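You operate a simulated robot arm through the tools that you are given. There is no shell and no other tool. Be economical: measure what you need, move in short steps, check, and stop when the job is done.

Carry out the task below with a simulated two-armed robot. There is one attempt and no reset: what you move stays moved.

TASK
Take the brown carton on the corner bench and put it away on the back of the tank top. Fetch the short silver bolt and stand it on top of the green tag block. Close the lower drawer of the blue cart. Stack the grease tub marked "GREASE 1" from the back of the tank top on top of the grease tub that says "GREASE 2". Shut the green drawer. Take the rusty bolt from the top of the number one machine and leave it in the green tray. Push the top die drawer shut. Take the silver hex bolt and put it on top of the slim white filter. Take the steel cup from the corner bench and put it on the top of the die cabinet. Do these in any order.

Only the result counts: the job must be done as asked and must still hold three seconds after the hand-in. Knocking over, shifting, dropping, spilling or breaking anything else fails it.

THE ROBOT
Two 7-joint arms with two-finger parallel grippers on one trunk, on a base that drives. Base frame: it is fixed to the floor where the robot stands at the start and does not move with it; the origin is under the middle of the robot, x ahead of it, y to its left, z up; the surface under the hand at the start is at about z = 85. Lengths are in cm, angles in degrees, forces in N, time in s.
The left shoulder is at the start at [2, 11.3, 124.7], the right one opposite. With the tool pointing down near the work surface each hand reaches from about 18 to 60 cm from the robot's upright axis, wherever it stands, measured 20 degrees to its own side. Places, roughly: back of the tank top [-650, 430, 90]; brown carton [50, 0, 75]; grease tub [-650, 425, 100]; green drawer [-810, 350, 60]; green tag block [-750, 700, 100]; green tray [-250, -175, 100]; lower drawer of the blue cart [-880, 620, 60]; rusty bolt (3x3x5 cm) [-590, -30, 100]; short silver bolt (3x2x5 cm) [-720, 440, 90]; silver hex bolt (4x3x5 cm) [30, 20, 90]; slim white filter (5x5x8 cm) [40, 70, 90]; steel cup (10x9x7 cm) [40, 40, 90]; top die drawer [-100, -80, 70]; top of the die cabinet (16x64 cm) [-80, -126, 90]. Payload 1.57 kg a hand.
The TCP of each hand is the grasp point between the finger pads, 3 cm short of the fingertips. In the tool frame z runs along the fingers and y along their closing line. Largest opening 8 cm; finger width 1.7, thickness 1.2; the body of the gripper, 4 by 8.2 cm, starts 8 cm behind the TCP.
Orientation is that of the tool frame in the base frame, as a unit quaternion [x, y, z, w]. With the fingers straight down and closing along the base's y, the tool's x points along the base's -x, its y along +y and its z along -z.

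THE INTERFACE
- The arms move only by the tool jog_arm. It takes "left_targets", "right_targets" or both (then of equal length, played together; a hand with none holds still); each is a list that holds one entry, the list of rows, each a list of 7 numbers: the shift along the tool's x, y, z in cm, then the turn, a rotation vector about the tool's x, y, z in degrees, then the finger opening in cm, from 0 to 8. In form: [[[tx, ty, tz, rx, ry, rz, claw], ...]]. A call has 1 to 10 rows; each row shifts and turns the commanded pose from where the row before left it, along the tool's axes as they then stand. A row lasts 0.2 s, in which the tool goes at most 5 cm and 8.6 degrees; a call with a longer step from one row to the next is refused whole, and so is a gripper value outside its range. A pose out of reach is approached as far as the arm can. The call stops where the force on the tool passes 40 N (or 10 N more than at its start, if that is more) or the arm is blocked; 0.2 s more then pass. The fingers move at their own pace (about 4.5 cm/s each) and stop on an object; they squeeze with about 43 N. The grip force told is the motor's: it shows also when the fingers shut on nothing. Time passes only in rows, and 0.2 s behind the last, so rows that do not move let the fingers close. The reply holds the time, the measured pose of the TCP, the force on the tool along the base axes, the opening and the grip force, in the units named above and with some noise, with the torque about the TCP (base axes, N m) and any sound that the robot's microphone picked up, and new pictures: "show" is both (left out), scene, wrist or none (wrist: the cameras of the hands that moved).
- Cameras (640 x 400 px; columns grow to the right, rows downward): "scene" is now at [8.27, 3.91, 135.72]; the picture's right is [0.48, -0.87, 0.00], its down [-0.63, -0.35, -0.70] and it looks along [0.61, 0.34, -0.72] (base axes); focal length 281 px, centre (320, 200). "left" rides on the left gripper at [7.2, 0.7, -12.2] in its tool frame; the picture's right is [-0.09, 1.00, 0.00], its down [-0.84, -0.08, -0.54] and it looks along [-0.54, -0.05, 0.84] (tool axes); focal length 238 px, centre (320, 200). "right" rides on the right gripper at [7.2, -0.7, -12.2] in its tool frame; the picture's right is [0.09, 1.00, 0.00], its down [-0.84, 0.08, -0.54] and it looks along [-0.54, 0.05, 0.84] (tool axes); focal length 238 px, centre (320, 200). There is no depth. A picture from a camera that has moved, and an enlarged one, comes with that camera's place and axes in the base frame and with its lens.
- move_column(by): slides the trunk up (or, below 0, down) by that many cm; the arms and the scene camera ride with it, the base frame stays. It gives what a move gives, with no picture.
- base_move(legs): drives the robot by 1 to 6 legs, each [ahead, left, turn to the left] in cm, cm and degrees, along the robot's own axes; the way and the turn of a leg run together, so that a leg with both is an arc; at most 150 cm and 180 degrees a leg. The arms and the cameras ride along, it lands a little off, and it stops where it bumps. It gives what a move gives, and a new picture of the scene camera.
- pan_tilt(pan, tilt): turns the head with the scene camera to pan (to the left, within 80 degrees either way) and tilt (down, from -29 to 69), counted from straight ahead of the robot. It gives what a move gives, and a new picture of the scene camera.
- enlarge(camera, box): a new picture of the part [left, top, right, bottom] of that camera's present view, enlarged. It takes no simulated time.
- finish_job(): hands the job in; it is judged then, once.

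Work in short steps. Places have to be worked out from the pictures, the camera data and where the tool is seen: move nearer, look again, correct. Check each grasp and each placing, and mend what went wrong. You have 217 turns and 260 pictures in all, those below and enlarged ones among them. Open the grippers and draw the arms clear of the work before you hand the job in, unless the task says otherwise; then end with one line.

The tools are called as a command line: name --argument value ..., lists and objects as JSON in quotes. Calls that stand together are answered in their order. jog_arm: Moves the arms, as the interface text tells. Its arguments: {"type":"object","properties":{"left_targets":{"type":"array"},"right_targets":{"type":"array"},"show":{"type":"string","enum":["both","scene","wrist","none"]}},"required":[]} The other tools are called the same way: move_column (by) slides the trunk up or down; base_move (legs) drives the base; pan_tilt (pan, tilt) turns the head that bears the scene camera; enlarge (camera, box) takes an enlarged picture of a part of a camera's view; finish_job () hands the job in.

At the start:

```text
clock: 0.0
left_eef_pos: [25.28, 36.12, 110.23]
left_tcp_rot: [0.0, 1.0, 0.001, 0.0]
left_contact_force: [-1.6, -0.2, 0.0]
left_torque: [0.02, -0.01, 0.0]
left_width: 7.99
left_grip_force: 0.1
right_eef_pos: [33.57, 5.92, 113.1]
right_tcp_rot: [0.001, 1.0, 0.001, 0.0]
right_contact_force: [-0.2, 0.1, 0.7]
right_torque: [0.01, 0.01, -0.01]
right_width: 8.01
right_grip_force: 0.1
trunk travel left (down, up): [-30.0, 27.0]
robot x, y, heading: [0.1, 0.2, -0.1]
head pan, tilt: [29.0, 45.8]
```

scene: 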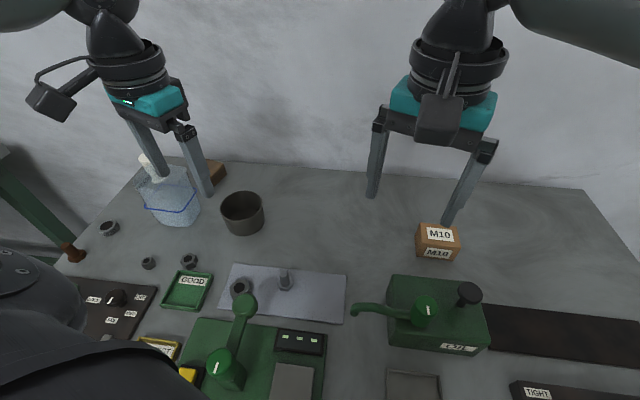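
right: 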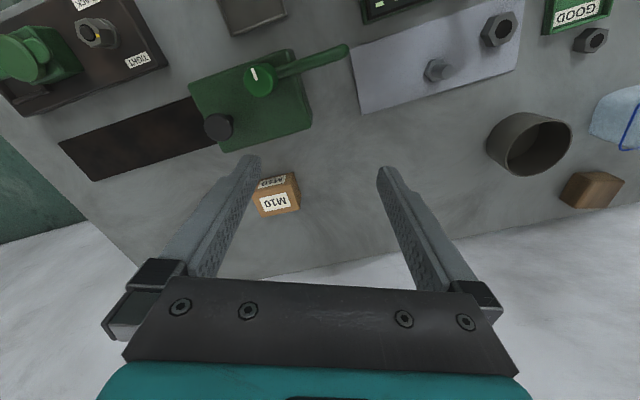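
left: 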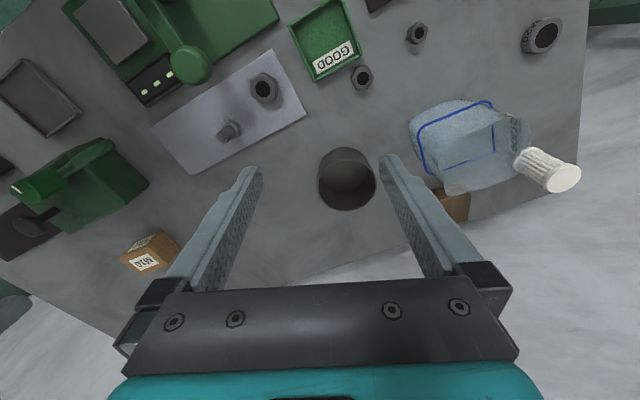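

The bench shows an M10 carton, a cup, a plate with a bolt, and a bag/jug with a white thing. I zoom in to identify these.

enlarge --camera "scene" --box '[90, 140, 350, 310]'

enlarge --camera "left" --box '[200, 0, 600, 250]'

pan_tilt --pan 65 --tilt 40

```text
2.35 times, centred on (220, 225) of scene
camera zoom: at [8.27, 3.91, 135.72], right [0.48, -0.87, 0.0], down [-0.63, -0.35, -0.7], along [0.61, 0.34, -0.72], focal length 661 px, centre (555, 141)
```

zoom: 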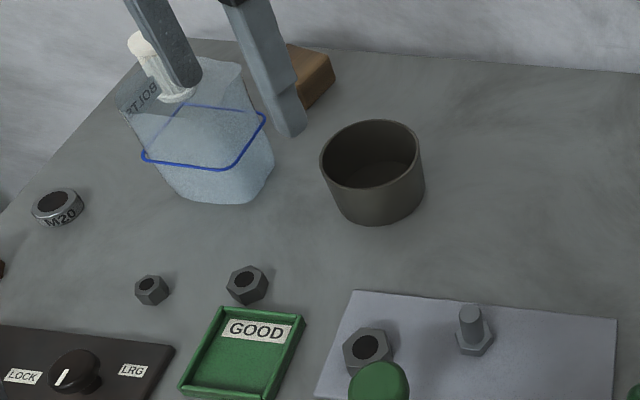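

```text
1.60 times, centred on (400, 125) of left
camera zoom: at [18.01, 36.87, 122.4], right [0.09, 1.0, 0.0], down [0.84, -0.08, 0.54], along [0.54, -0.05, -0.84], focal length 381 px, centre (192, 320)
```

zoom: 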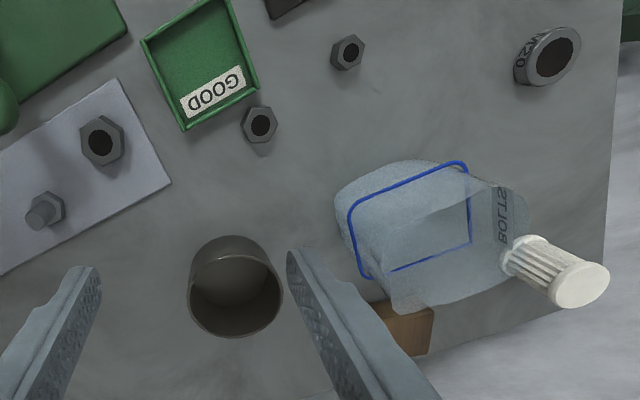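

```text
clock: 1.0
left_eef_pos: [25.04, 36.23, 110.14]
left_tcp_rot: [0.0, 1.0, 0.0, 0.0]
left_contact_force: [0.2, -0.3, 0.5]
left_torque: [0.01, -0.02, 0.01]
left_width: 8.0
left_grip_force: 0.0
right_eef_pos: [33.32, 5.85, 113.07]
right_tcp_rot: [0.0, 1.0, 0.0, -0.001]
right_contact_force: [0.1, -0.1, 0.2]
right_torque: [0.02, 0.02, -0.01]
right_width: 7.98
right_grip_force: 0.0
trunk travel left (down, up): [-30.0, 27.0]
robot x, y, heading: [-0.13, 0.29, 0.1]
head pan, tilt: [65.0, 40.0]
camera scene: at [4.82, 7.7, 136.56], right [0.91, -0.42, 0.0], down [-0.27, -0.58, -0.77], along [0.32, 0.69, -0.64], focal length 281 px, centre (320, 200)
```

scene: 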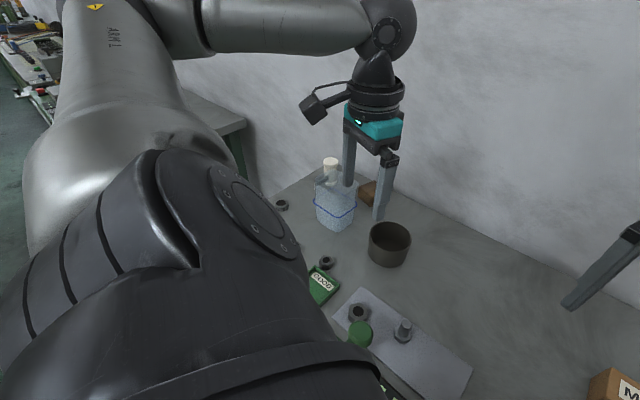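

The silver bolt stands at about [27.4, 22.1] on the plate, and the white filter stands behind the bag near [39, 70]. I move the left hand above the bolt to look closely.

jog_arm --left_targets '[[[-0.8, -4.7, 0, 0, 0, 0, 8], [-0.8, -4.7, 0, 0, 0, 0, 8], [-0.8, -4.7, 0, 0, 0, 0, 8], [0, 0, 4.5, 0, 0, 0, 6], [0, 0, 4.5, 0, 0, 0, 6], [0, 0, 0, 0, 0, 0, 6]]]' --show "wrist"

pan_tilt --pan 30 --tilt 55

```text
clock: 2.4
left_eef_pos: [27.49, 22.02, 101.02]
left_tcp_rot: [0.0, 1.0, 0.0, 0.0]
left_contact_force: [-0.2, -0.2, 0.1]
left_torque: [0.01, 0.0, 0.01]
left_width: 6.0
left_grip_force: 0.1
right_eef_pos: [33.43, 5.89, 113.04]
right_tcp_rot: [0.001, 1.0, 0.0, 0.0]
right_contact_force: [0.1, -0.2, 0.2]
right_torque: [-0.02, 0.01, 0.0]
right_width: 8.01
right_grip_force: 0.0
trunk travel left (down, up): [-30.0, 27.0]
robot x, y, heading: [0.2, 0.11, 0.0]
head pan, tilt: [65.0, 40.0]
camera left: at [20.26, 22.71, 113.23], right [0.09, 1.0, 0.0], down [0.84, -0.08, 0.54], along [0.54, -0.05, -0.84], focal length 238 px, centre (320, 200)
```

left: 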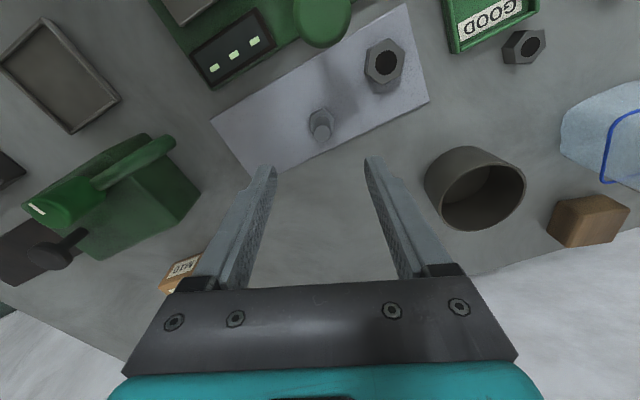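

```text
clock: 3.4
left_eef_pos: [27.48, 22.0, 101.07]
left_tcp_rot: [0.001, 1.0, 0.0, 0.0]
left_contact_force: [0.3, 0.8, 0.2]
left_torque: [0.01, -0.02, -0.01]
left_width: 5.99
left_grip_force: 0.1
right_eef_pos: [33.48, 5.99, 113.08]
right_tcp_rot: [0.0, 1.0, -0.001, 0.0]
right_contact_force: [0.4, 0.0, 0.0]
right_torque: [-0.04, 0.01, 0.0]
right_width: 8.0
right_grip_force: 0.0
trunk travel left (down, up): [-30.0, 27.0]
robot x, y, heading: [0.13, 0.11, -0.1]
head pan, tilt: [30.0, 55.0]
camera scene: at [7.46, 3.61, 134.5], right [0.5, -0.87, 0.0], down [-0.71, -0.41, -0.57], along [0.5, 0.29, -0.82], focal length 281 px, centre (320, 200)
```

scene: 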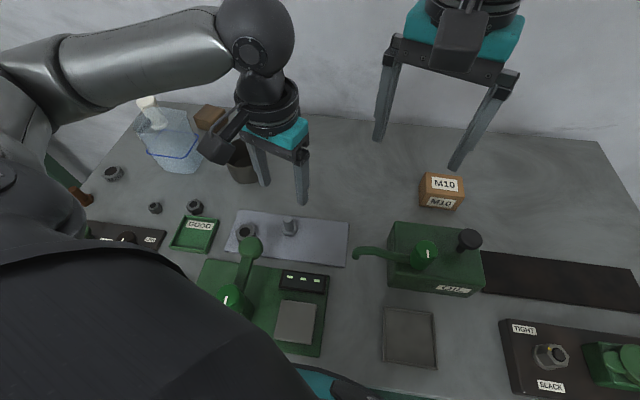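

The bolt appears at about [26.9, 22.1]; I zoom on it for its height and head shape.

enlarge --camera "left" --box '[270, 80, 370, 160]'

enlarge --camera "scene" --box '[220, 180, 360, 270]'

```text
5.00 times, centred on (320, 120) of left
camera zoom: at [20.27, 22.72, 113.28], right [0.09, 1.0, 0.0], down [0.84, -0.08, 0.54], along [0.54, -0.05, -0.84], focal length 1192 px, centre (320, 600)
```

zoom: 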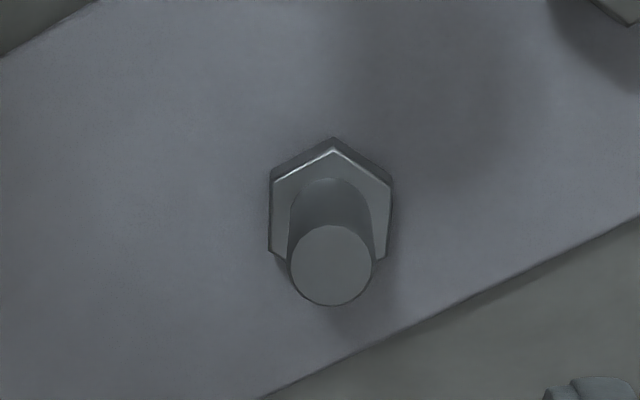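

```text
4.44 times, centred on (290, 225) of scene
camera zoom: at [7.46, 3.61, 134.5], right [0.5, -0.87, 0.0], down [-0.71, -0.41, -0.57], along [0.5, 0.29, -0.82], focal length 1248 px, centre (453, 89)
```

zoom: 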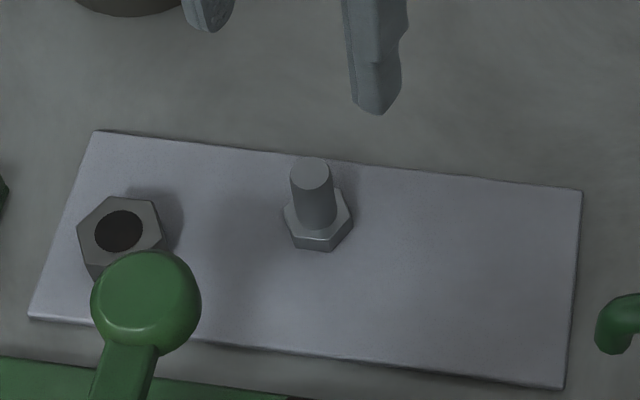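

The bolt's shank is at about [27.3, 22.2], top near z 90. I descend to grip the shank just above the head.

jog_arm --left_targets '[[[0.1, 0.2, 4, 0, 0, 0, 5], [0, 0, 4, 0, 0, 0, 5], [0, 0, 2.5, 0, 0, 0, 5], [0, 0, 0, 0, 0, 0, 0], [0, 0, 0, 0, 0, 0, 0], [0, 0, 0, 0, 0, 0, 0], [0, 0, 0, 0, 0, 0, 0]]]' --show "both"

```text
clock: 5.0
left_eef_pos: [27.41, 22.12, 90.66]
left_tcp_rot: [0.0, 1.0, 0.0, 0.0]
left_contact_force: [0.2, -0.1, 0.0]
left_torque: [0.0, 0.02, 0.07]
left_width: 1.73
left_grip_force: 32.5
right_eef_pos: [33.39, 5.87, 113.09]
right_tcp_rot: [0.0, 1.0, 0.0, 0.0]
right_contact_force: [-0.3, 0.6, 0.2]
right_torque: [0.0, 0.0, 0.0]
right_width: 7.99
right_grip_force: 0.1
trunk travel left (down, up): [-30.0, 27.0]
robot x, y, heading: [0.11, 0.16, 0.3]
head pan, tilt: [30.0, 55.0]
camera scene: at [7.47, 3.61, 134.49], right [0.5, -0.87, 0.0], down [-0.71, -0.41, -0.57], along [0.5, 0.29, -0.82], focal length 281 px, centre (320, 200)
camera left: at [20.23, 22.91, 102.9], right [0.09, 1.0, 0.0], down [0.84, -0.08, 0.54], along [0.54, -0.05, -0.84], focal length 238 px, centre (320, 200)
```

scene: 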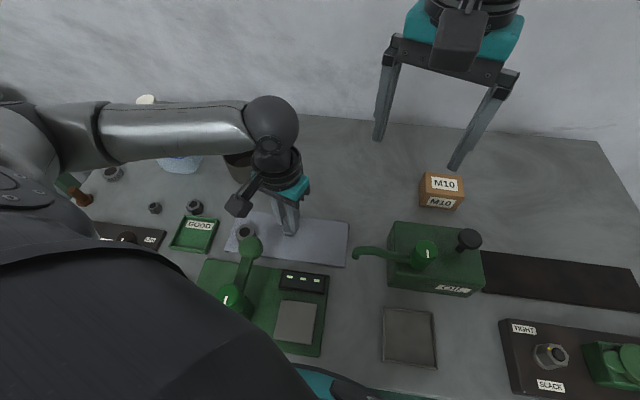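
left: 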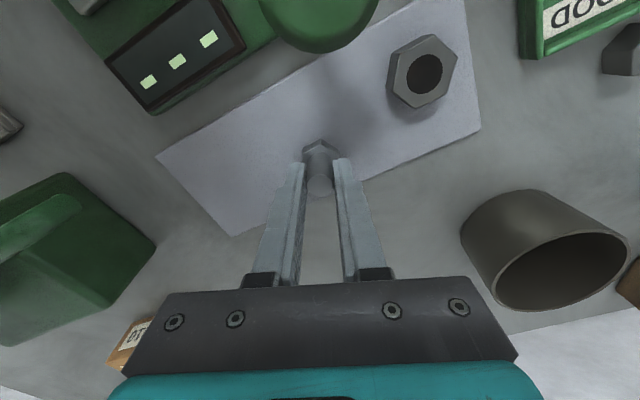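

The bolt is gripped (width 1.73). I lift it and meanwhile bring the right hand toward the M10 carton.

jog_arm --left_targets '[[[0, 0, -3, 0, 0, 0, 0], [0, 0, -4, 0, 0, 0, 0], [0, 0, -4.5, 0, 0, 0, 0], [0, 0, -4.5, 0, 0, 0, 0], [0, 0, -3, 0, 0, 0, 0]]]' --right_targets '[[[0, 0, 0, 0, 0, 0, 8], [-2.7, -1.2, 1, 0, 0, 0, 8], [-3, -1.2, 3, 0, 0, 0, 8], [-3, -1.2, 3, 0, 0, 0, 8], [-3, -1.2, 3, 0, 0, 0, 8]]]' --show "both"

```text
clock: 6.2
left_eef_pos: [27.35, 22.3, 109.63]
left_tcp_rot: [0.0, 1.0, 0.0, 0.0]
left_contact_force: [0.4, -0.4, -0.4]
left_torque: [0.02, 0.0, -0.01]
left_width: 1.71
left_grip_force: 32.1
right_eef_pos: [45.27, 1.12, 103.04]
right_tcp_rot: [-0.001, 1.0, 0.0, 0.0]
right_contact_force: [-0.4, 1.0, 0.3]
right_torque: [0.0, -0.04, -0.03]
right_width: 8.0
right_grip_force: 0.0
trunk travel left (down, up): [-30.0, 27.0]
robot x, y, heading: [-0.15, -0.14, -0.1]
head pan, tilt: [30.0, 55.0]
camera scene: at [7.5, 3.6, 134.49], right [0.5, -0.87, 0.0], down [-0.71, -0.41, -0.57], along [0.5, 0.29, -0.82], focal length 281 px, centre (320, 200)
camera right: at [38.13, 0.35, 115.39], right [-0.09, 1.0, 0.0], down [0.84, 0.08, 0.54], along [0.54, 0.05, -0.84], focal length 238 px, centre (320, 200)
camera left: at [20.16, 23.01, 121.92], right [0.09, 1.0, 0.0], down [0.84, -0.08, 0.54], along [0.54, -0.05, -0.84], focal length 238 px, centre (320, 200)
```

scene: 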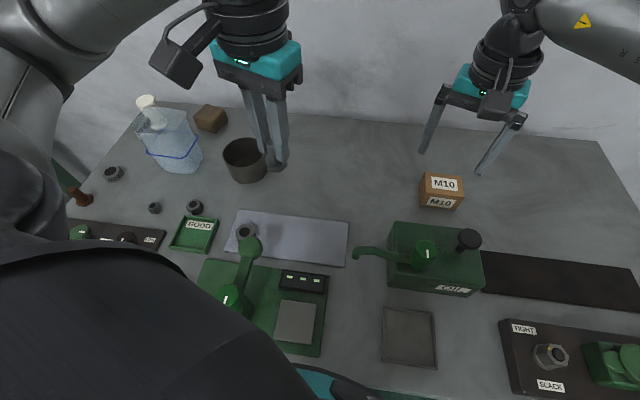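
right: 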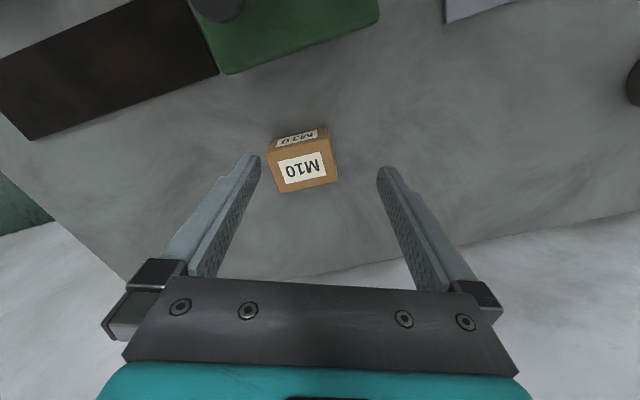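
left: 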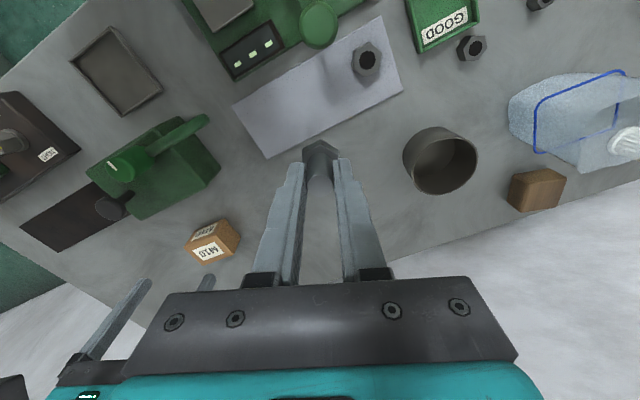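

I zoom on the carton in the right camera to measure its size and yaw.

enlarge --camera "right" --box '[240, 110, 368, 210]'

enlarge --camera "scene" --box '[390, 150, 500, 230]'

```text
4.00 times, centred on (304, 160) of right
camera zoom: at [38.13, 0.35, 115.39], right [-0.09, 1.0, 0.0], down [0.84, 0.08, 0.54], along [0.54, 0.05, -0.84], focal length 953 px, centre (384, 360)
```

zoom: 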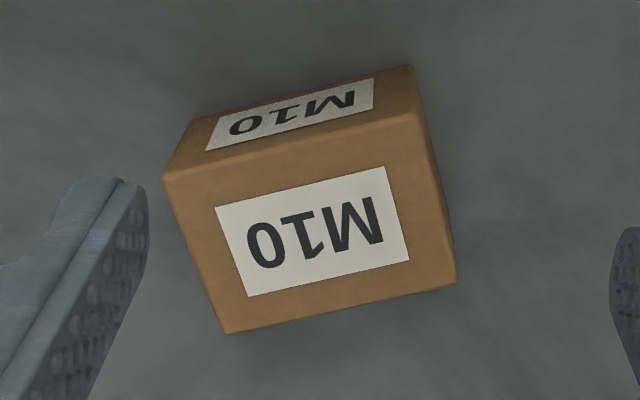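

```text
5.00 times, centred on (445, 190) of scene
camera zoom: at [7.5, 3.6, 134.49], right [0.5, -0.87, 0.0], down [-0.71, -0.41, -0.57], along [0.5, 0.29, -0.82], focal length 1404 px, centre (-305, 250)
```

zoom: 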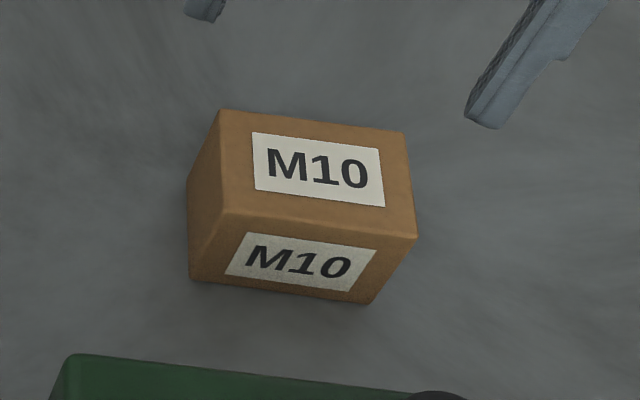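

The carton is 7.5×5.4×5 cm, centred at about [50.2, -0.5], its short side along (0.95, 0.31). I turn the right hand by 72° to close across the short side.

jog_arm --right_targets '[[[-4.8, -1.2, 0, 0, 0, 0, 8], [0, 0, 0, 0, 0, 8, 8], [0, 0, 0, 0, 0, 8, 8], [0, 0, 0, 0, 0, 8, 8], [0, 0, 0, 0, 0, 8, 8], [0, 0, 0, 0, 0, 8, 8], [0, 0, 0, 0, 0, 8, 8], [0, 0, 0, 0, 0, 8, 8], [0, 0, 0, 0, 0, 8, 8], [0, 0, 0, 0, 0, 8, 8]]]' --show "both"

```text
clock: 8.4
left_eef_pos: [27.39, 22.23, 109.68]
left_tcp_rot: [-0.001, 1.0, 0.0, -0.001]
left_contact_force: [-0.2, 1.1, -1.3]
left_torque: [0.05, 0.0, 0.01]
left_width: 1.72
left_grip_force: 33.1
right_eef_pos: [49.97, 0.02, 103.13]
right_tcp_rot: [0.589, 0.808, 0.001, -0.001]
right_contact_force: [0.2, 0.2, -0.2]
right_torque: [-0.01, 0.05, -0.01]
right_width: 8.02
right_grip_force: 0.0
trunk travel left (down, up): [-30.0, 27.0]
robot x, y, heading: [-0.37, -0.27, -0.0]
head pan, tilt: [30.0, 55.0]
camera scene: at [7.47, 3.61, 134.49], right [0.5, -0.87, 0.0], down [-0.71, -0.41, -0.57], along [0.5, 0.29, -0.82], focal length 281 px, centre (320, 200)
camera right: at [47.17, 6.53, 115.48], right [0.92, 0.39, 0.0], down [0.33, -0.77, 0.54], along [0.21, -0.5, -0.84], focal length 238 px, centre (320, 200)
```

scene: 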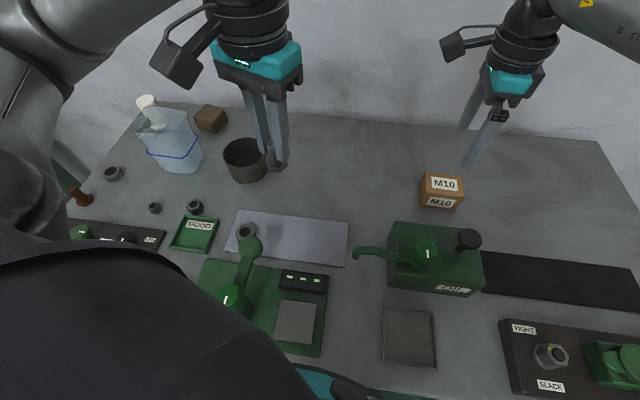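
right: 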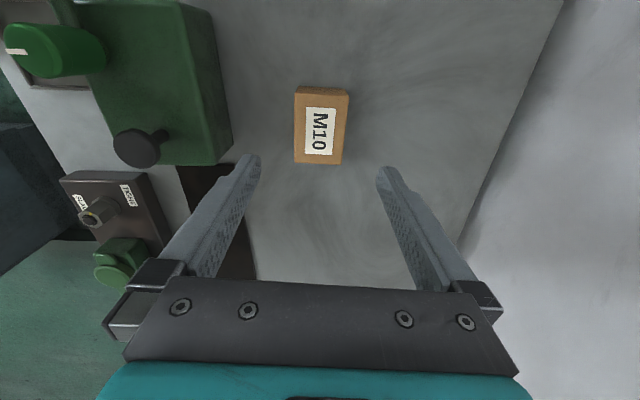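

The carton is aligned with the fingers. I nudge 0.5 cm and descend to grip it at mid-height.

jog_arm --right_targets '[[[-0.5, 0, 4.5, 0, 0, 0, 7.2], [0, 0, 4.8, 0, 0, 0, 7.2], [0, 0, 4.9, 0, 0, 0, 7.2], [0, 0, 0, 0, 0, 0, 7.2], [0, 0, 0, 0, 0, 0, 0], [0, 0, 0, 0, 0, 0, 0], [0, 0, 0, 0, 0, 0, 0]]]' --show "both"

```text
clock: 10.0
left_eef_pos: [27.37, 22.35, 109.56]
left_tcp_rot: [0.001, 1.0, 0.0, -0.001]
left_contact_force: [0.3, 0.8, -1.3]
left_torque: [0.01, 0.0, -0.02]
left_width: 1.69
left_grip_force: 32.5
right_eef_pos: [50.14, -0.9, 88.98]
right_tcp_rot: [0.588, 0.809, 0.0, 0.0]
right_contact_force: [-0.3, 0.1, 0.2]
right_torque: [0.04, -0.04, 0.03]
right_width: 5.51
right_grip_force: 30.9
trunk travel left (down, up): [-30.0, 27.0]
robot x, y, heading: [-0.02, -0.0, -0.3]
head pan, tilt: [30.0, 55.0]
camera scene: at [7.48, 3.61, 134.49], right [0.5, -0.87, 0.0], down [-0.71, -0.41, -0.57], along [0.5, 0.29, -0.82], focal length 281 px, centre (320, 200)
camera right: at [47.37, 5.75, 101.25], right [0.92, 0.4, 0.0], down [0.33, -0.77, 0.54], along [0.21, -0.5, -0.84], focal length 238 px, centre (320, 200)
```

scene: 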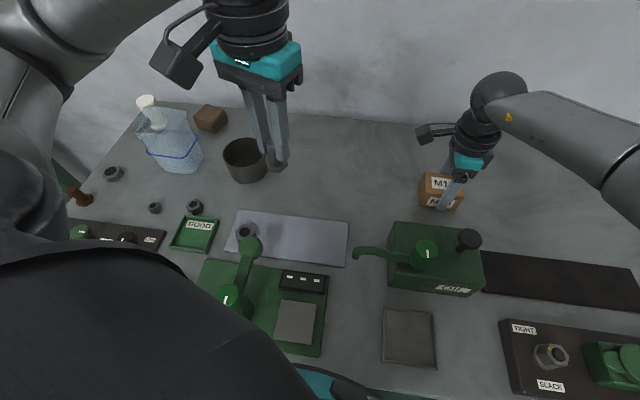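
right: 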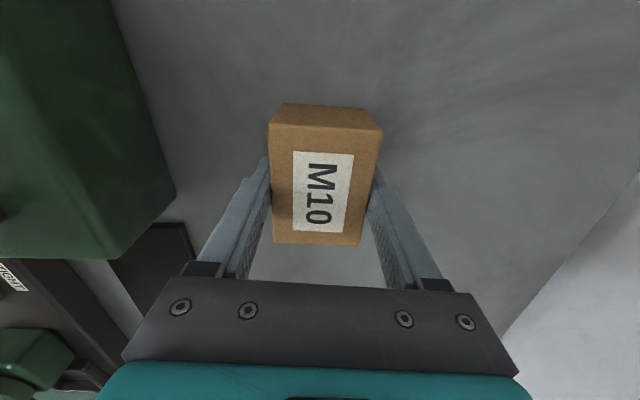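

The carton is held (5.5 cm). I lift it and draw it back, then drive left so that the left hand can reach the filter.

jog_arm --right_targets '[[[0, 0, -3, 0, 0, 0, 0], [0, 0, -4.5, 0, 0, 0, 0], [0, 0, -4.5, 0, 0, 0, 0], [0, 0, -4.5, 0, 0, 0, 0], [1.4, -4.4, -1, 0, 0, 0, 0], [1.4, -4.4, 0, 0, 0, 0, 0], [1.4, -4.4, 0, 0, 0, 0, 0]]]' --show "none"

base_move --legs '[[0, 38, 0]]'

```text
clock: 11.6
left_eef_pos: [27.48, 22.39, 109.66]
left_tcp_rot: [0.0, 1.0, 0.0, 0.0]
left_contact_force: [-0.1, 0.2, -1.3]
left_torque: [0.0, 0.03, 0.0]
left_width: 1.69
left_grip_force: 31.5
right_eef_pos: [36.04, -0.45, 106.19]
right_tcp_rot: [0.588, 0.809, 0.0, 0.001]
right_contact_force: [-0.6, 0.1, -0.9]
right_torque: [0.01, -0.02, -0.02]
right_width: 5.48
right_grip_force: 43.3
trunk travel left (down, up): [-30.0, 27.0]
robot x, y, heading: [0.15, -0.01, -0.0]
head pan, tilt: [30.0, 55.0]
```

```text
clock: 13.0
left_eef_pos: [26.75, 35.64, 109.77]
left_tcp_rot: [0.001, 1.0, 0.0, 0.002]
left_contact_force: [-0.1, 0.8, -1.0]
left_torque: [-0.03, -0.03, -0.01]
left_width: 1.72
left_grip_force: 32.4
right_eef_pos: [35.28, 12.96, 106.36]
right_tcp_rot: [0.587, 0.809, 0.0, 0.001]
right_contact_force: [-0.6, -0.6, -2.8]
right_torque: [-0.03, 0.02, 0.0]
right_width: 5.45
right_grip_force: 43.2
trunk travel left (down, up): [-30.0, 27.0]
robot x, y, heading: [-0.25, 13.4, 0.1]
head pan, tilt: [30.0, 55.0]
stopped in leg 1: the robot was blocked; the commanded pose is now the measured one
camera scene: at [6.72, 16.95, 134.53], right [0.5, -0.87, 0.0], down [-0.71, -0.41, -0.58], along [0.5, 0.29, -0.82], focal length 281 px, centre (320, 200)
```

scene: 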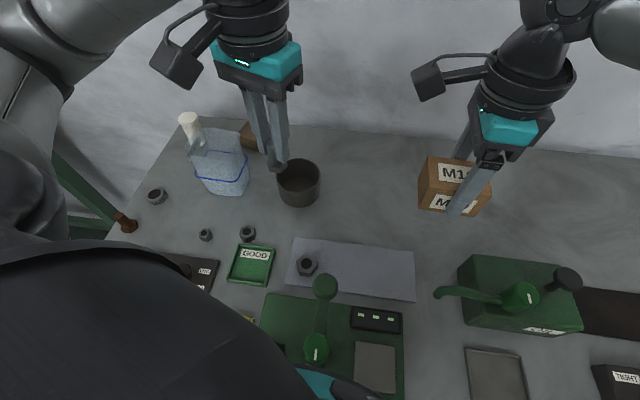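

The base bumped something after 13 cm. I look left to see what stands there.

pan_tilt --pan 80 --tilt 25

pan_tilt --pan 80 --tilt 69

```text
clock: 14.2
left_eef_pos: [26.74, 35.59, 109.77]
left_tcp_rot: [0.0, 1.0, 0.0, 0.003]
left_contact_force: [-0.1, -0.9, -1.3]
left_torque: [0.03, 0.02, -0.01]
left_width: 1.69
left_grip_force: 32.2
right_eef_pos: [35.47, 13.07, 106.44]
right_tcp_rot: [0.588, 0.809, 0.001, 0.002]
right_contact_force: [-0.3, -0.8, -1.4]
right_torque: [-0.04, -0.02, 0.0]
right_width: 5.45
right_grip_force: 43.2
trunk travel left (down, up): [-30.0, 27.0]
robot x, y, heading: [-0.28, 13.45, 0.2]
head pan, tilt: [80.0, 25.0]
camera scene: at [2.0, 22.4, 138.91], right [0.98, -0.17, 0.01], down [-0.07, -0.42, -0.91], along [0.16, 0.89, -0.42], focal length 281 px, centre (320, 200)
```

scene: 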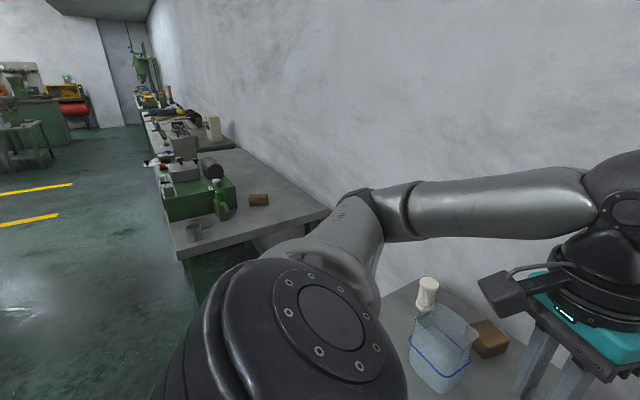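

```text
clock: 15.3
left_eef_pos: [26.67, 35.61, 109.84]
left_tcp_rot: [-0.001, 1.0, 0.0, 0.003]
left_contact_force: [-0.5, -0.2, -1.1]
left_torque: [0.02, 0.02, -0.02]
left_width: 1.72
left_grip_force: 32.4
right_eef_pos: [35.3, 12.95, 106.29]
right_tcp_rot: [0.587, 0.809, 0.001, 0.001]
right_contact_force: [0.6, 0.0, -2.3]
right_torque: [-0.01, -0.02, -0.03]
right_width: 5.46
right_grip_force: 42.8
trunk travel left (down, up): [-30.0, 27.0]
robot x, y, heading: [-0.02, 13.89, 0.1]
head pan, tilt: [80.0, 68.8]
camera scene: at [1.4, 18.84, 132.97], right [0.98, -0.17, 0.01], down [-0.16, -0.92, -0.36], along [0.07, 0.36, -0.93], focal length 281 px, centre (320, 200)
```

scene: 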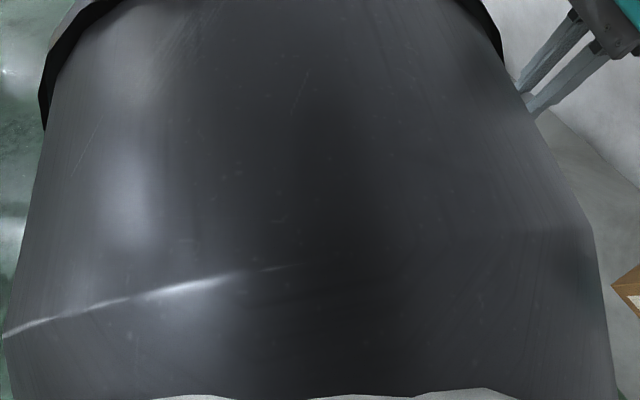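

Nothing obvious at height; likely a bench leg low under the bench blocks the base. I back off 15 cm and move left again.

base_move --legs '[[-15, 0, 0], [0, 36, 0]]'

```text
clock: 18.0
left_eef_pos: [12.89, 55.82, 109.55]
left_tcp_rot: [0.0, 1.0, 0.003, -0.001]
left_contact_force: [0.7, -0.7, -1.3]
left_torque: [0.05, 0.03, -0.01]
left_width: 1.7
left_grip_force: 32.1
right_eef_pos: [21.16, 33.29, 106.05]
right_tcp_rot: [0.586, 0.81, 0.001, -0.002]
right_contact_force: [0.6, -1.1, -1.7]
right_torque: [0.04, -0.01, 0.01]
right_width: 5.46
right_grip_force: 43.1
trunk travel left (down, up): [-30.0, 27.0]
robot x, y, heading: [-14.47, 33.43, -0.4]
head pan, tilt: [80.0, 68.8]
stopped in leg 2: the robot was blocked; the commanded pose is now the measured one
camera scene: at [-12.42, 39.01, 132.96], right [0.98, -0.18, 0.0], down [-0.16, -0.92, -0.36], along [0.06, 0.36, -0.93], focal length 281 px, centre (320, 200)
```

scene: 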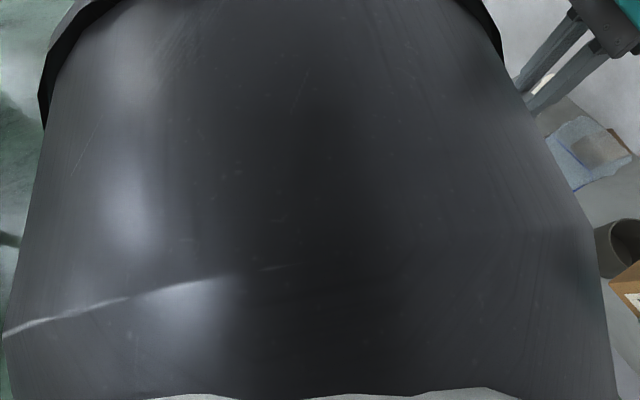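

Blocked again, further left this time. I look down ahead to see bench edge and what touches the base.

pan_tilt --pan 25 --tilt 69

pan_tilt --pan 50 --tilt 45

```text
clock: 19.2
left_eef_pos: [12.81, 56.15, 109.76]
left_tcp_rot: [-0.001, 1.0, 0.001, -0.001]
left_contact_force: [-0.3, 0.7, -1.1]
left_torque: [-0.04, 0.02, 0.02]
left_width: 1.71
left_grip_force: 31.9
right_eef_pos: [21.11, 33.58, 106.21]
right_tcp_rot: [0.585, 0.811, 0.0, -0.001]
right_contact_force: [0.3, 0.1, -1.2]
right_torque: [-0.02, -0.03, 0.0]
right_width: 5.46
right_grip_force: 42.8
trunk travel left (down, up): [-30.0, 27.0]
robot x, y, heading: [-14.44, 33.78, -0.3]
head pan, tilt: [25.0, 68.8]
camera scene: at [-8.37, 36.21, 132.95], right [0.42, -0.91, 0.0], down [-0.85, -0.39, -0.36], along [0.33, 0.15, -0.93], focal length 281 px, centre (320, 200)
```

scene: 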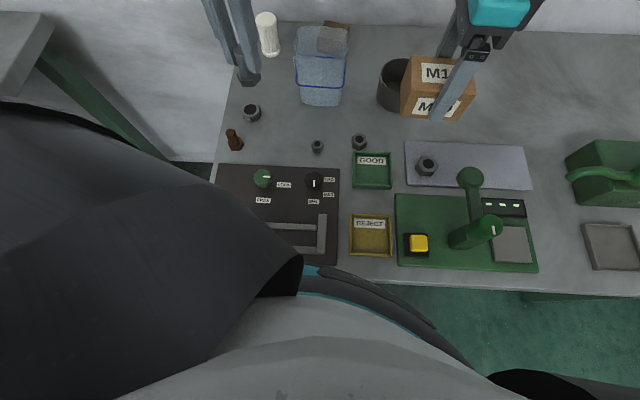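

```text
clock: 20.1
left_eef_pos: [12.8, 56.05, 109.71]
left_tcp_rot: [0.0, 1.0, 0.001, -0.001]
left_contact_force: [0.8, -1.1, -1.9]
left_torque: [-0.01, -0.02, 0.02]
left_width: 1.73
left_grip_force: 31.5
right_eef_pos: [21.14, 33.51, 106.18]
right_tcp_rot: [0.586, 0.81, 0.0, -0.001]
right_contact_force: [-0.1, 0.1, -2.6]
right_torque: [-0.03, -0.01, 0.0]
right_width: 5.45
right_grip_force: 42.7
trunk travel left (down, up): [-30.0, 27.0]
robot x, y, heading: [-14.43, 33.84, -0.0]
head pan, tilt: [50.0, 45.0]
camera scene: at [-8.19, 40.06, 135.83], right [0.76, -0.65, 0.0], down [-0.46, -0.54, -0.71], along [0.46, 0.54, -0.71], focal length 281 px, centre (320, 200)
```

scene: 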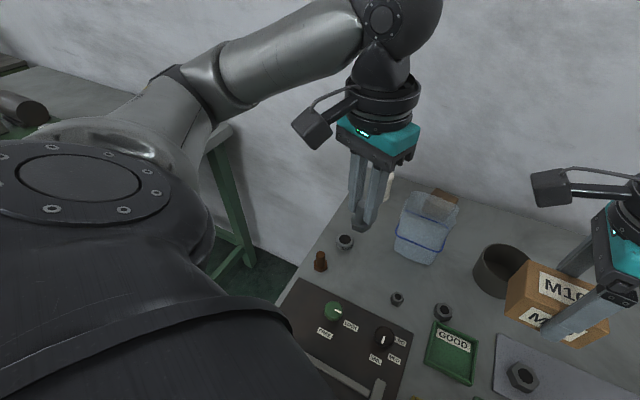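

The bench is turned ~17° relative to me, and my base is likely against its leg. I back off further and turn left to see the area at left.

pan_tilt --pan 20 --tilt 45

base_move --legs '[[-30, 0, 0], [0, 0, 40]]'

```text
clock: 21.1
left_eef_pos: [12.65, 56.15, 109.67]
left_tcp_rot: [-0.001, 1.0, 0.001, 0.0]
left_contact_force: [-0.3, -0.7, -1.7]
left_torque: [0.01, 0.01, -0.03]
left_width: 1.72
left_grip_force: 32.1
right_eef_pos: [21.21, 33.6, 106.05]
right_tcp_rot: [0.586, 0.81, -0.001, -0.002]
right_contact_force: [0.7, -0.2, -2.5]
right_torque: [-0.01, -0.02, 0.0]
right_width: 5.45
right_grip_force: 42.9
trunk travel left (down, up): [-30.0, 27.0]
robot x, y, heading: [-14.67, 33.96, -0.2]
head pan, tilt: [20.0, 45.0]
camera scene: at [-5.79, 36.62, 135.83], right [0.34, -0.94, 0.0], down [-0.67, -0.24, -0.71], along [0.66, 0.24, -0.71], focal length 281 px, centre (320, 200)
```

scene: 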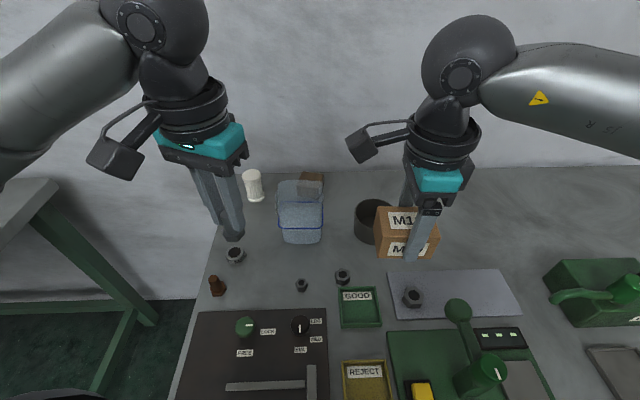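

```text
clock: 25.0
left_eef_pos: [-38.07, 68.56, 109.58]
left_tcp_rot: [-0.341, 0.94, 0.0, -0.001]
left_contact_force: [0.4, 1.5, -1.6]
left_torque: [-0.04, -0.01, -0.03]
left_width: 1.72
left_grip_force: 31.7
right_eef_pos: [-17.14, 56.79, 106.09]
right_tcp_rot: [0.274, 0.962, -0.001, -0.001]
right_contact_force: [-0.4, 0.1, -1.7]
right_torque: [0.0, 0.01, 0.0]
right_width: 5.46
right_grip_force: 43.1
trunk travel left (down, up): [-30.0, 27.0]
robot x, y, heading: [-44.87, 33.78, 40.0]
head pan, tilt: [20.0, 45.0]
camera scene: at [-39.64, 41.58, 135.83], right [0.86, -0.5, 0.0], down [-0.36, -0.61, -0.71], along [0.36, 0.61, -0.71], focal length 281 px, centre (320, 200)
```

scene: 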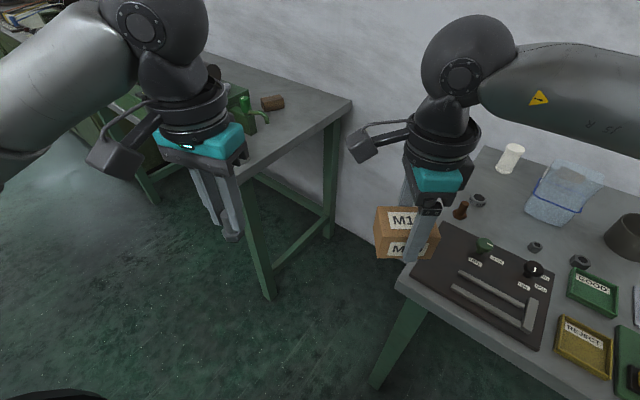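

Now I see it: our bench's left-front leg foot is at about [-6, 54] and the neighbour bench's at about [-30, 113]. I tuck the right hand aside and drive to about [-11, 80] heading -25, between them.

jog_arm --right_targets '[[[-2.7, -3, 0, 0, 0, 0, 0], [-2.7, -3, 0, 0, 0, 0, 0], [-2.7, -3, 0, 0, 0, 0, 0], [-2.7, -3, 0, 0, 0, 0, 0]]]' --show "none"

base_move --legs '[[0, 0, -65], [0, 56, 0]]'

```text
clock: 26.0
left_eef_pos: [-38.08, 68.45, 109.63]
left_tcp_rot: [-0.342, 0.94, 0.0, -0.001]
left_contact_force: [0.5, -0.5, -2.2]
left_torque: [0.0, 0.0, 0.04]
left_width: 1.72
left_grip_force: 32.3
right_eef_pos: [-14.27, 40.78, 106.13]
right_tcp_rot: [0.274, 0.962, -0.001, 0.0]
right_contact_force: [0.8, -0.1, -2.0]
right_torque: [0.01, -0.05, 0.0]
right_width: 5.47
right_grip_force: 42.7
trunk travel left (down, up): [-30.0, 27.0]
robot x, y, heading: [-44.83, 34.0, 40.0]
head pan, tilt: [20.0, 45.0]
```

```text
clock: 32.1
left_eef_pos: [13.77, 93.7, 109.62]
left_tcp_rot: [0.217, 0.976, 0.001, -0.001]
left_contact_force: [0.7, -0.5, -1.1]
left_torque: [0.0, 0.0, 0.01]
left_width: 1.73
left_grip_force: 32.3
right_eef_pos: [-1.15, 60.31, 106.18]
right_tcp_rot: [0.748, 0.663, 0.0, -0.001]
right_contact_force: [1.0, 0.0, -1.4]
right_torque: [0.0, -0.01, 0.0]
right_width: 5.44
right_grip_force: 43.0
trunk travel left (down, up): [-30.0, 27.0]
robot x, y, heading: [-20.51, 85.02, -25.1]
head pan, tilt: [20.0, 45.0]
camera scene: at [-11.17, 83.89, 135.83], right [-0.09, -1.0, 0.0], down [-0.7, 0.06, -0.71], along [0.7, -0.06, -0.71], focal length 281 px, centre (320, 200)
```

scene: 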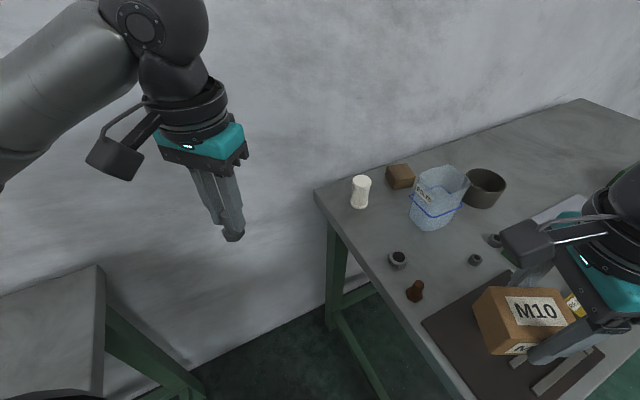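

The filter is clearly visible at about [37, 70]. I advance 11 cm.

base_move --legs '[[11, 0, 0]]'

```text
clock: 33.3
left_eef_pos: [23.69, 89.05, 109.51]
left_tcp_rot: [0.216, 0.976, 0.002, -0.001]
left_contact_force: [-0.3, 0.5, -1.3]
left_torque: [0.03, 0.03, -0.01]
left_width: 1.71
left_grip_force: 31.8
right_eef_pos: [8.67, 55.67, 106.15]
right_tcp_rot: [0.747, 0.665, -0.001, -0.002]
right_contact_force: [0.4, -0.3, -1.5]
right_torque: [0.03, 0.05, -0.01]
right_width: 5.45
right_grip_force: 43.1
trunk travel left (down, up): [-30.0, 27.0]
robot x, y, heading: [-10.51, 80.35, -24.9]
head pan, tilt: [20.0, 45.0]
camera scene: at [-1.33, 79.24, 135.82], right [-0.09, -1.0, 0.0], down [-0.71, 0.06, -0.71], along [0.7, -0.06, -0.71], focal length 281 px, centre (320, 200)
```

scene: 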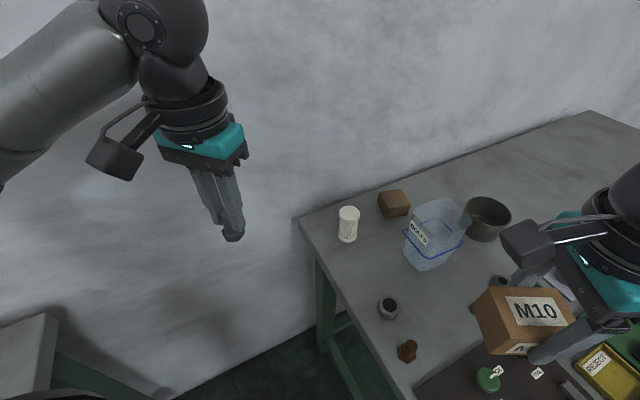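

I zoom onto the filter top to refine its position.

enlarge --camera "scene" --box '[300, 190, 400, 255]'

```text
6.15 times, centred on (350, 222) of scene
camera zoom: at [-1.33, 79.24, 135.82], right [-0.09, -1.0, 0.0], down [-0.71, 0.06, -0.71], along [0.7, -0.06, -0.71], focal length 1728 px, centre (135, 62)
```

zoom: 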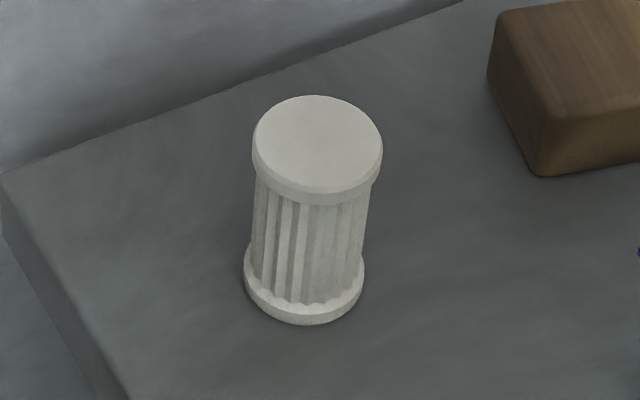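

Filter centre ≈ [36.65, 69.8], top z ≈ 93. I bring the bolt above it at z ≈ 109.

jog_arm --left_targets '[[[-3.98, -2.39, 0, 0, 0, 0, 0], [-3.98, -2.39, 0, 0, 0, 0, 0], [-3.98, -2.39, 0, 0, 0, 0, 0], [-3.98, -2.39, 0, 0, 0, 0, 0], [-3.98, -2.39, 0, 0, 0, 0, 0], [0, 0, 4, 0, 0, 0, 0], [0, 0, 2, 0, 0, 0, 0], [0, 0, 0, 0, 0, 0, 0]]]' --show "both"

```text
clock: 35.1
left_eef_pos: [36.57, 69.87, 103.58]
left_tcp_rot: [0.215, 0.977, 0.001, -0.001]
left_contact_force: [0.8, -0.2, -2.0]
left_torque: [-0.03, -0.01, -0.02]
left_width: 1.71
left_grip_force: 32.1
right_eef_pos: [8.6, 55.78, 106.22]
right_tcp_rot: [0.747, 0.664, 0.001, -0.001]
right_contact_force: [0.4, 0.1, -2.7]
right_torque: [0.02, -0.02, 0.03]
right_width: 5.45
right_grip_force: 43.0
trunk travel left (down, up): [-30.0, 27.0]
robot x, y, heading: [-10.86, 80.23, -25.1]
head pan, tilt: [20.0, 45.0]
camera scene: at [-1.43, 79.3, 135.84], right [-0.09, -1.0, 0.0], down [-0.7, 0.06, -0.71], along [0.7, -0.06, -0.71], focal length 281 px, centre (320, 200)
camera left: at [30.39, 73.51, 115.75], right [0.5, 0.86, 0.0], down [0.73, -0.42, 0.54], along [0.47, -0.27, -0.84], focal length 238 px, centre (320, 200)
```

scene: 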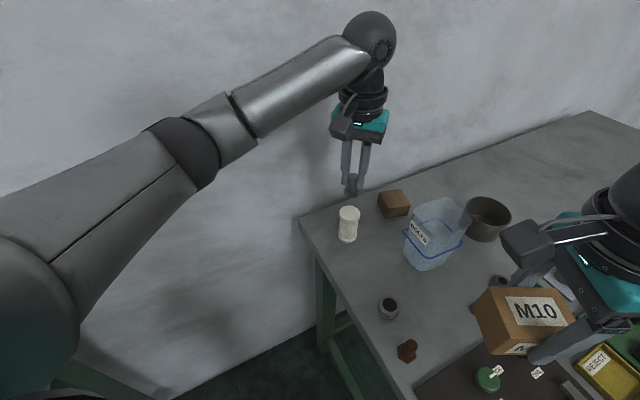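
left: 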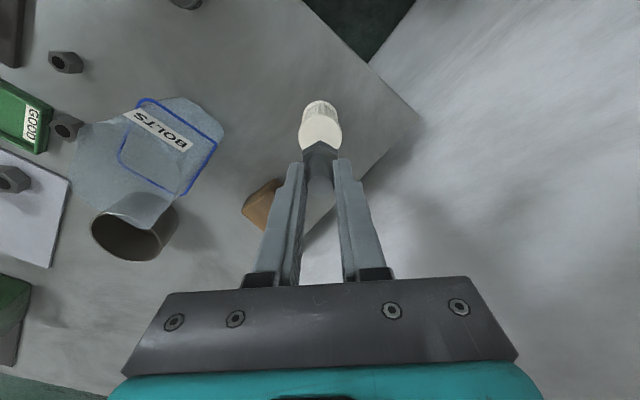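

Wrist view agrees: filter top at about [36.6, 70.1]. I descend most of the way and check.

jog_arm --left_targets '[[[0.05, 0.1, 3, 0, 0, 0, 0], [0, 0, 1.3, 0, 0, 0, 0], [0, 0, 0, 0, 0, 0, 0]]]' --show "both"

enlarge --camera "scene" --box '[300, 160, 400, 255]'

```text
clock: 35.9
left_eef_pos: [36.59, 69.96, 99.24]
left_tcp_rot: [0.216, 0.976, 0.001, -0.001]
left_contact_force: [-1.0, 0.4, -1.8]
left_torque: [0.04, -0.04, 0.0]
left_width: 1.72
left_grip_force: 32.2
right_eef_pos: [8.6, 55.86, 106.09]
right_tcp_rot: [0.747, 0.665, 0.0, -0.001]
right_contact_force: [0.2, 0.3, -1.3]
right_torque: [-0.02, -0.02, 0.02]
right_width: 5.44
right_grip_force: 42.7
trunk travel left (down, up): [-30.0, 27.0]
robot x, y, heading: [-10.57, 80.43, -25.1]
head pan, tilt: [20.0, 45.0]
camera scene: at [-1.43, 79.29, 135.84], right [-0.09, -1.0, 0.0], down [-0.7, 0.06, -0.71], along [0.7, -0.06, -0.71], focal length 281 px, centre (320, 200)
camera left: at [30.4, 73.67, 111.53], right [0.5, 0.86, 0.0], down [0.73, -0.42, 0.54], along [0.47, -0.27, -0.84], focal length 238 px, centre (320, 200)
```

scene: 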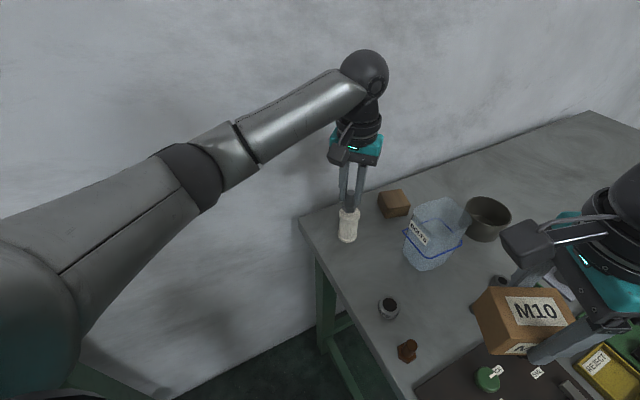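
left: 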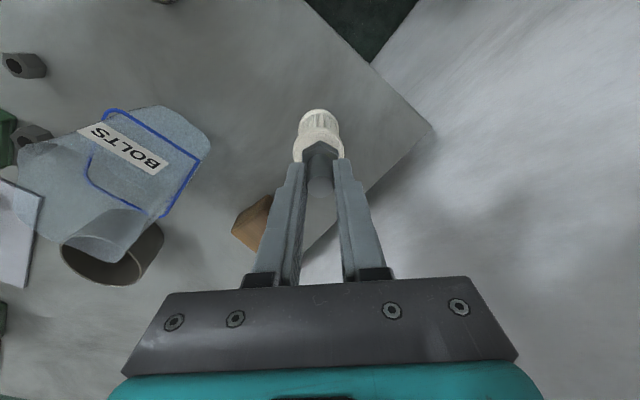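

```text
4.21 times, centred on (350, 208) of scene
camera zoom: at [-1.43, 79.29, 135.84], right [-0.09, -1.0, 0.0], down [-0.7, 0.06, -0.71], along [0.7, -0.06, -0.71], focal length 1183 px, centre (194, 168)
```

zoom: 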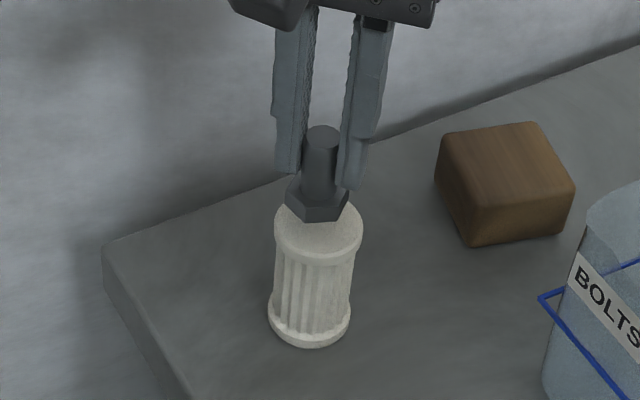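

Nearly there; I lower in 0.3 cm steps until contact.

jog_arm --left_targets '[[[0, 0, 0.4, 0, 0, 0, 0], [0, 0, 0.3, 0, 0, 0, 0], [0, 0, 0, 0, 0, 0, 0]]]' --show "none"

enlarge --camera "scene" --box '[300, 160, 400, 255]'

enlarge --camera "left" --box '[270, 90, 370, 220]'

```text
clock: 36.7
left_eef_pos: [36.68, 69.97, 98.65]
left_tcp_rot: [0.215, 0.977, 0.0, -0.001]
left_contact_force: [0.2, 0.1, -1.6]
left_torque: [-0.03, -0.03, 0.02]
left_width: 1.71
left_grip_force: 32.1
right_eef_pos: [8.63, 55.77, 106.14]
right_tcp_rot: [0.747, 0.664, 0.0, -0.002]
right_contact_force: [-0.2, 0.5, -2.0]
right_torque: [0.01, 0.0, 0.01]
right_width: 5.46
right_grip_force: 42.6
trunk travel left (down, up): [-30.0, 27.0]
robot x, y, heading: [-11.04, 80.62, -24.9]
head pan, tilt: [20.0, 45.0]
```

```text
4.21 times, centred on (350, 208) of scene
camera zoom: at [-1.43, 79.29, 135.83], right [-0.09, -1.0, 0.0], down [-0.7, 0.06, -0.71], along [0.7, -0.06, -0.71], focal length 1183 px, centre (194, 168)
```

zoom: 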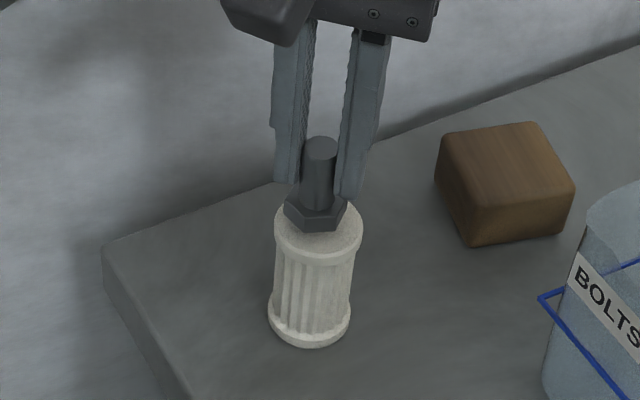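

```text
3.08 times, centred on (320, 155) of left
camera zoom: at [30.37, 73.68, 110.88], right [0.5, 0.86, 0.0], down [0.73, -0.42, 0.54], along [0.47, -0.27, -0.84], focal length 733 px, centre (320, 338)
```

zoom: 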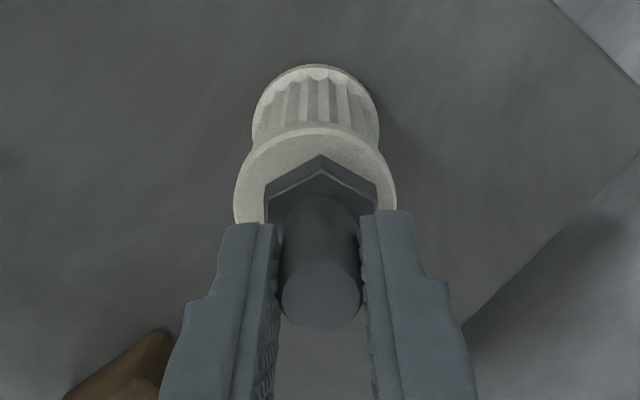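

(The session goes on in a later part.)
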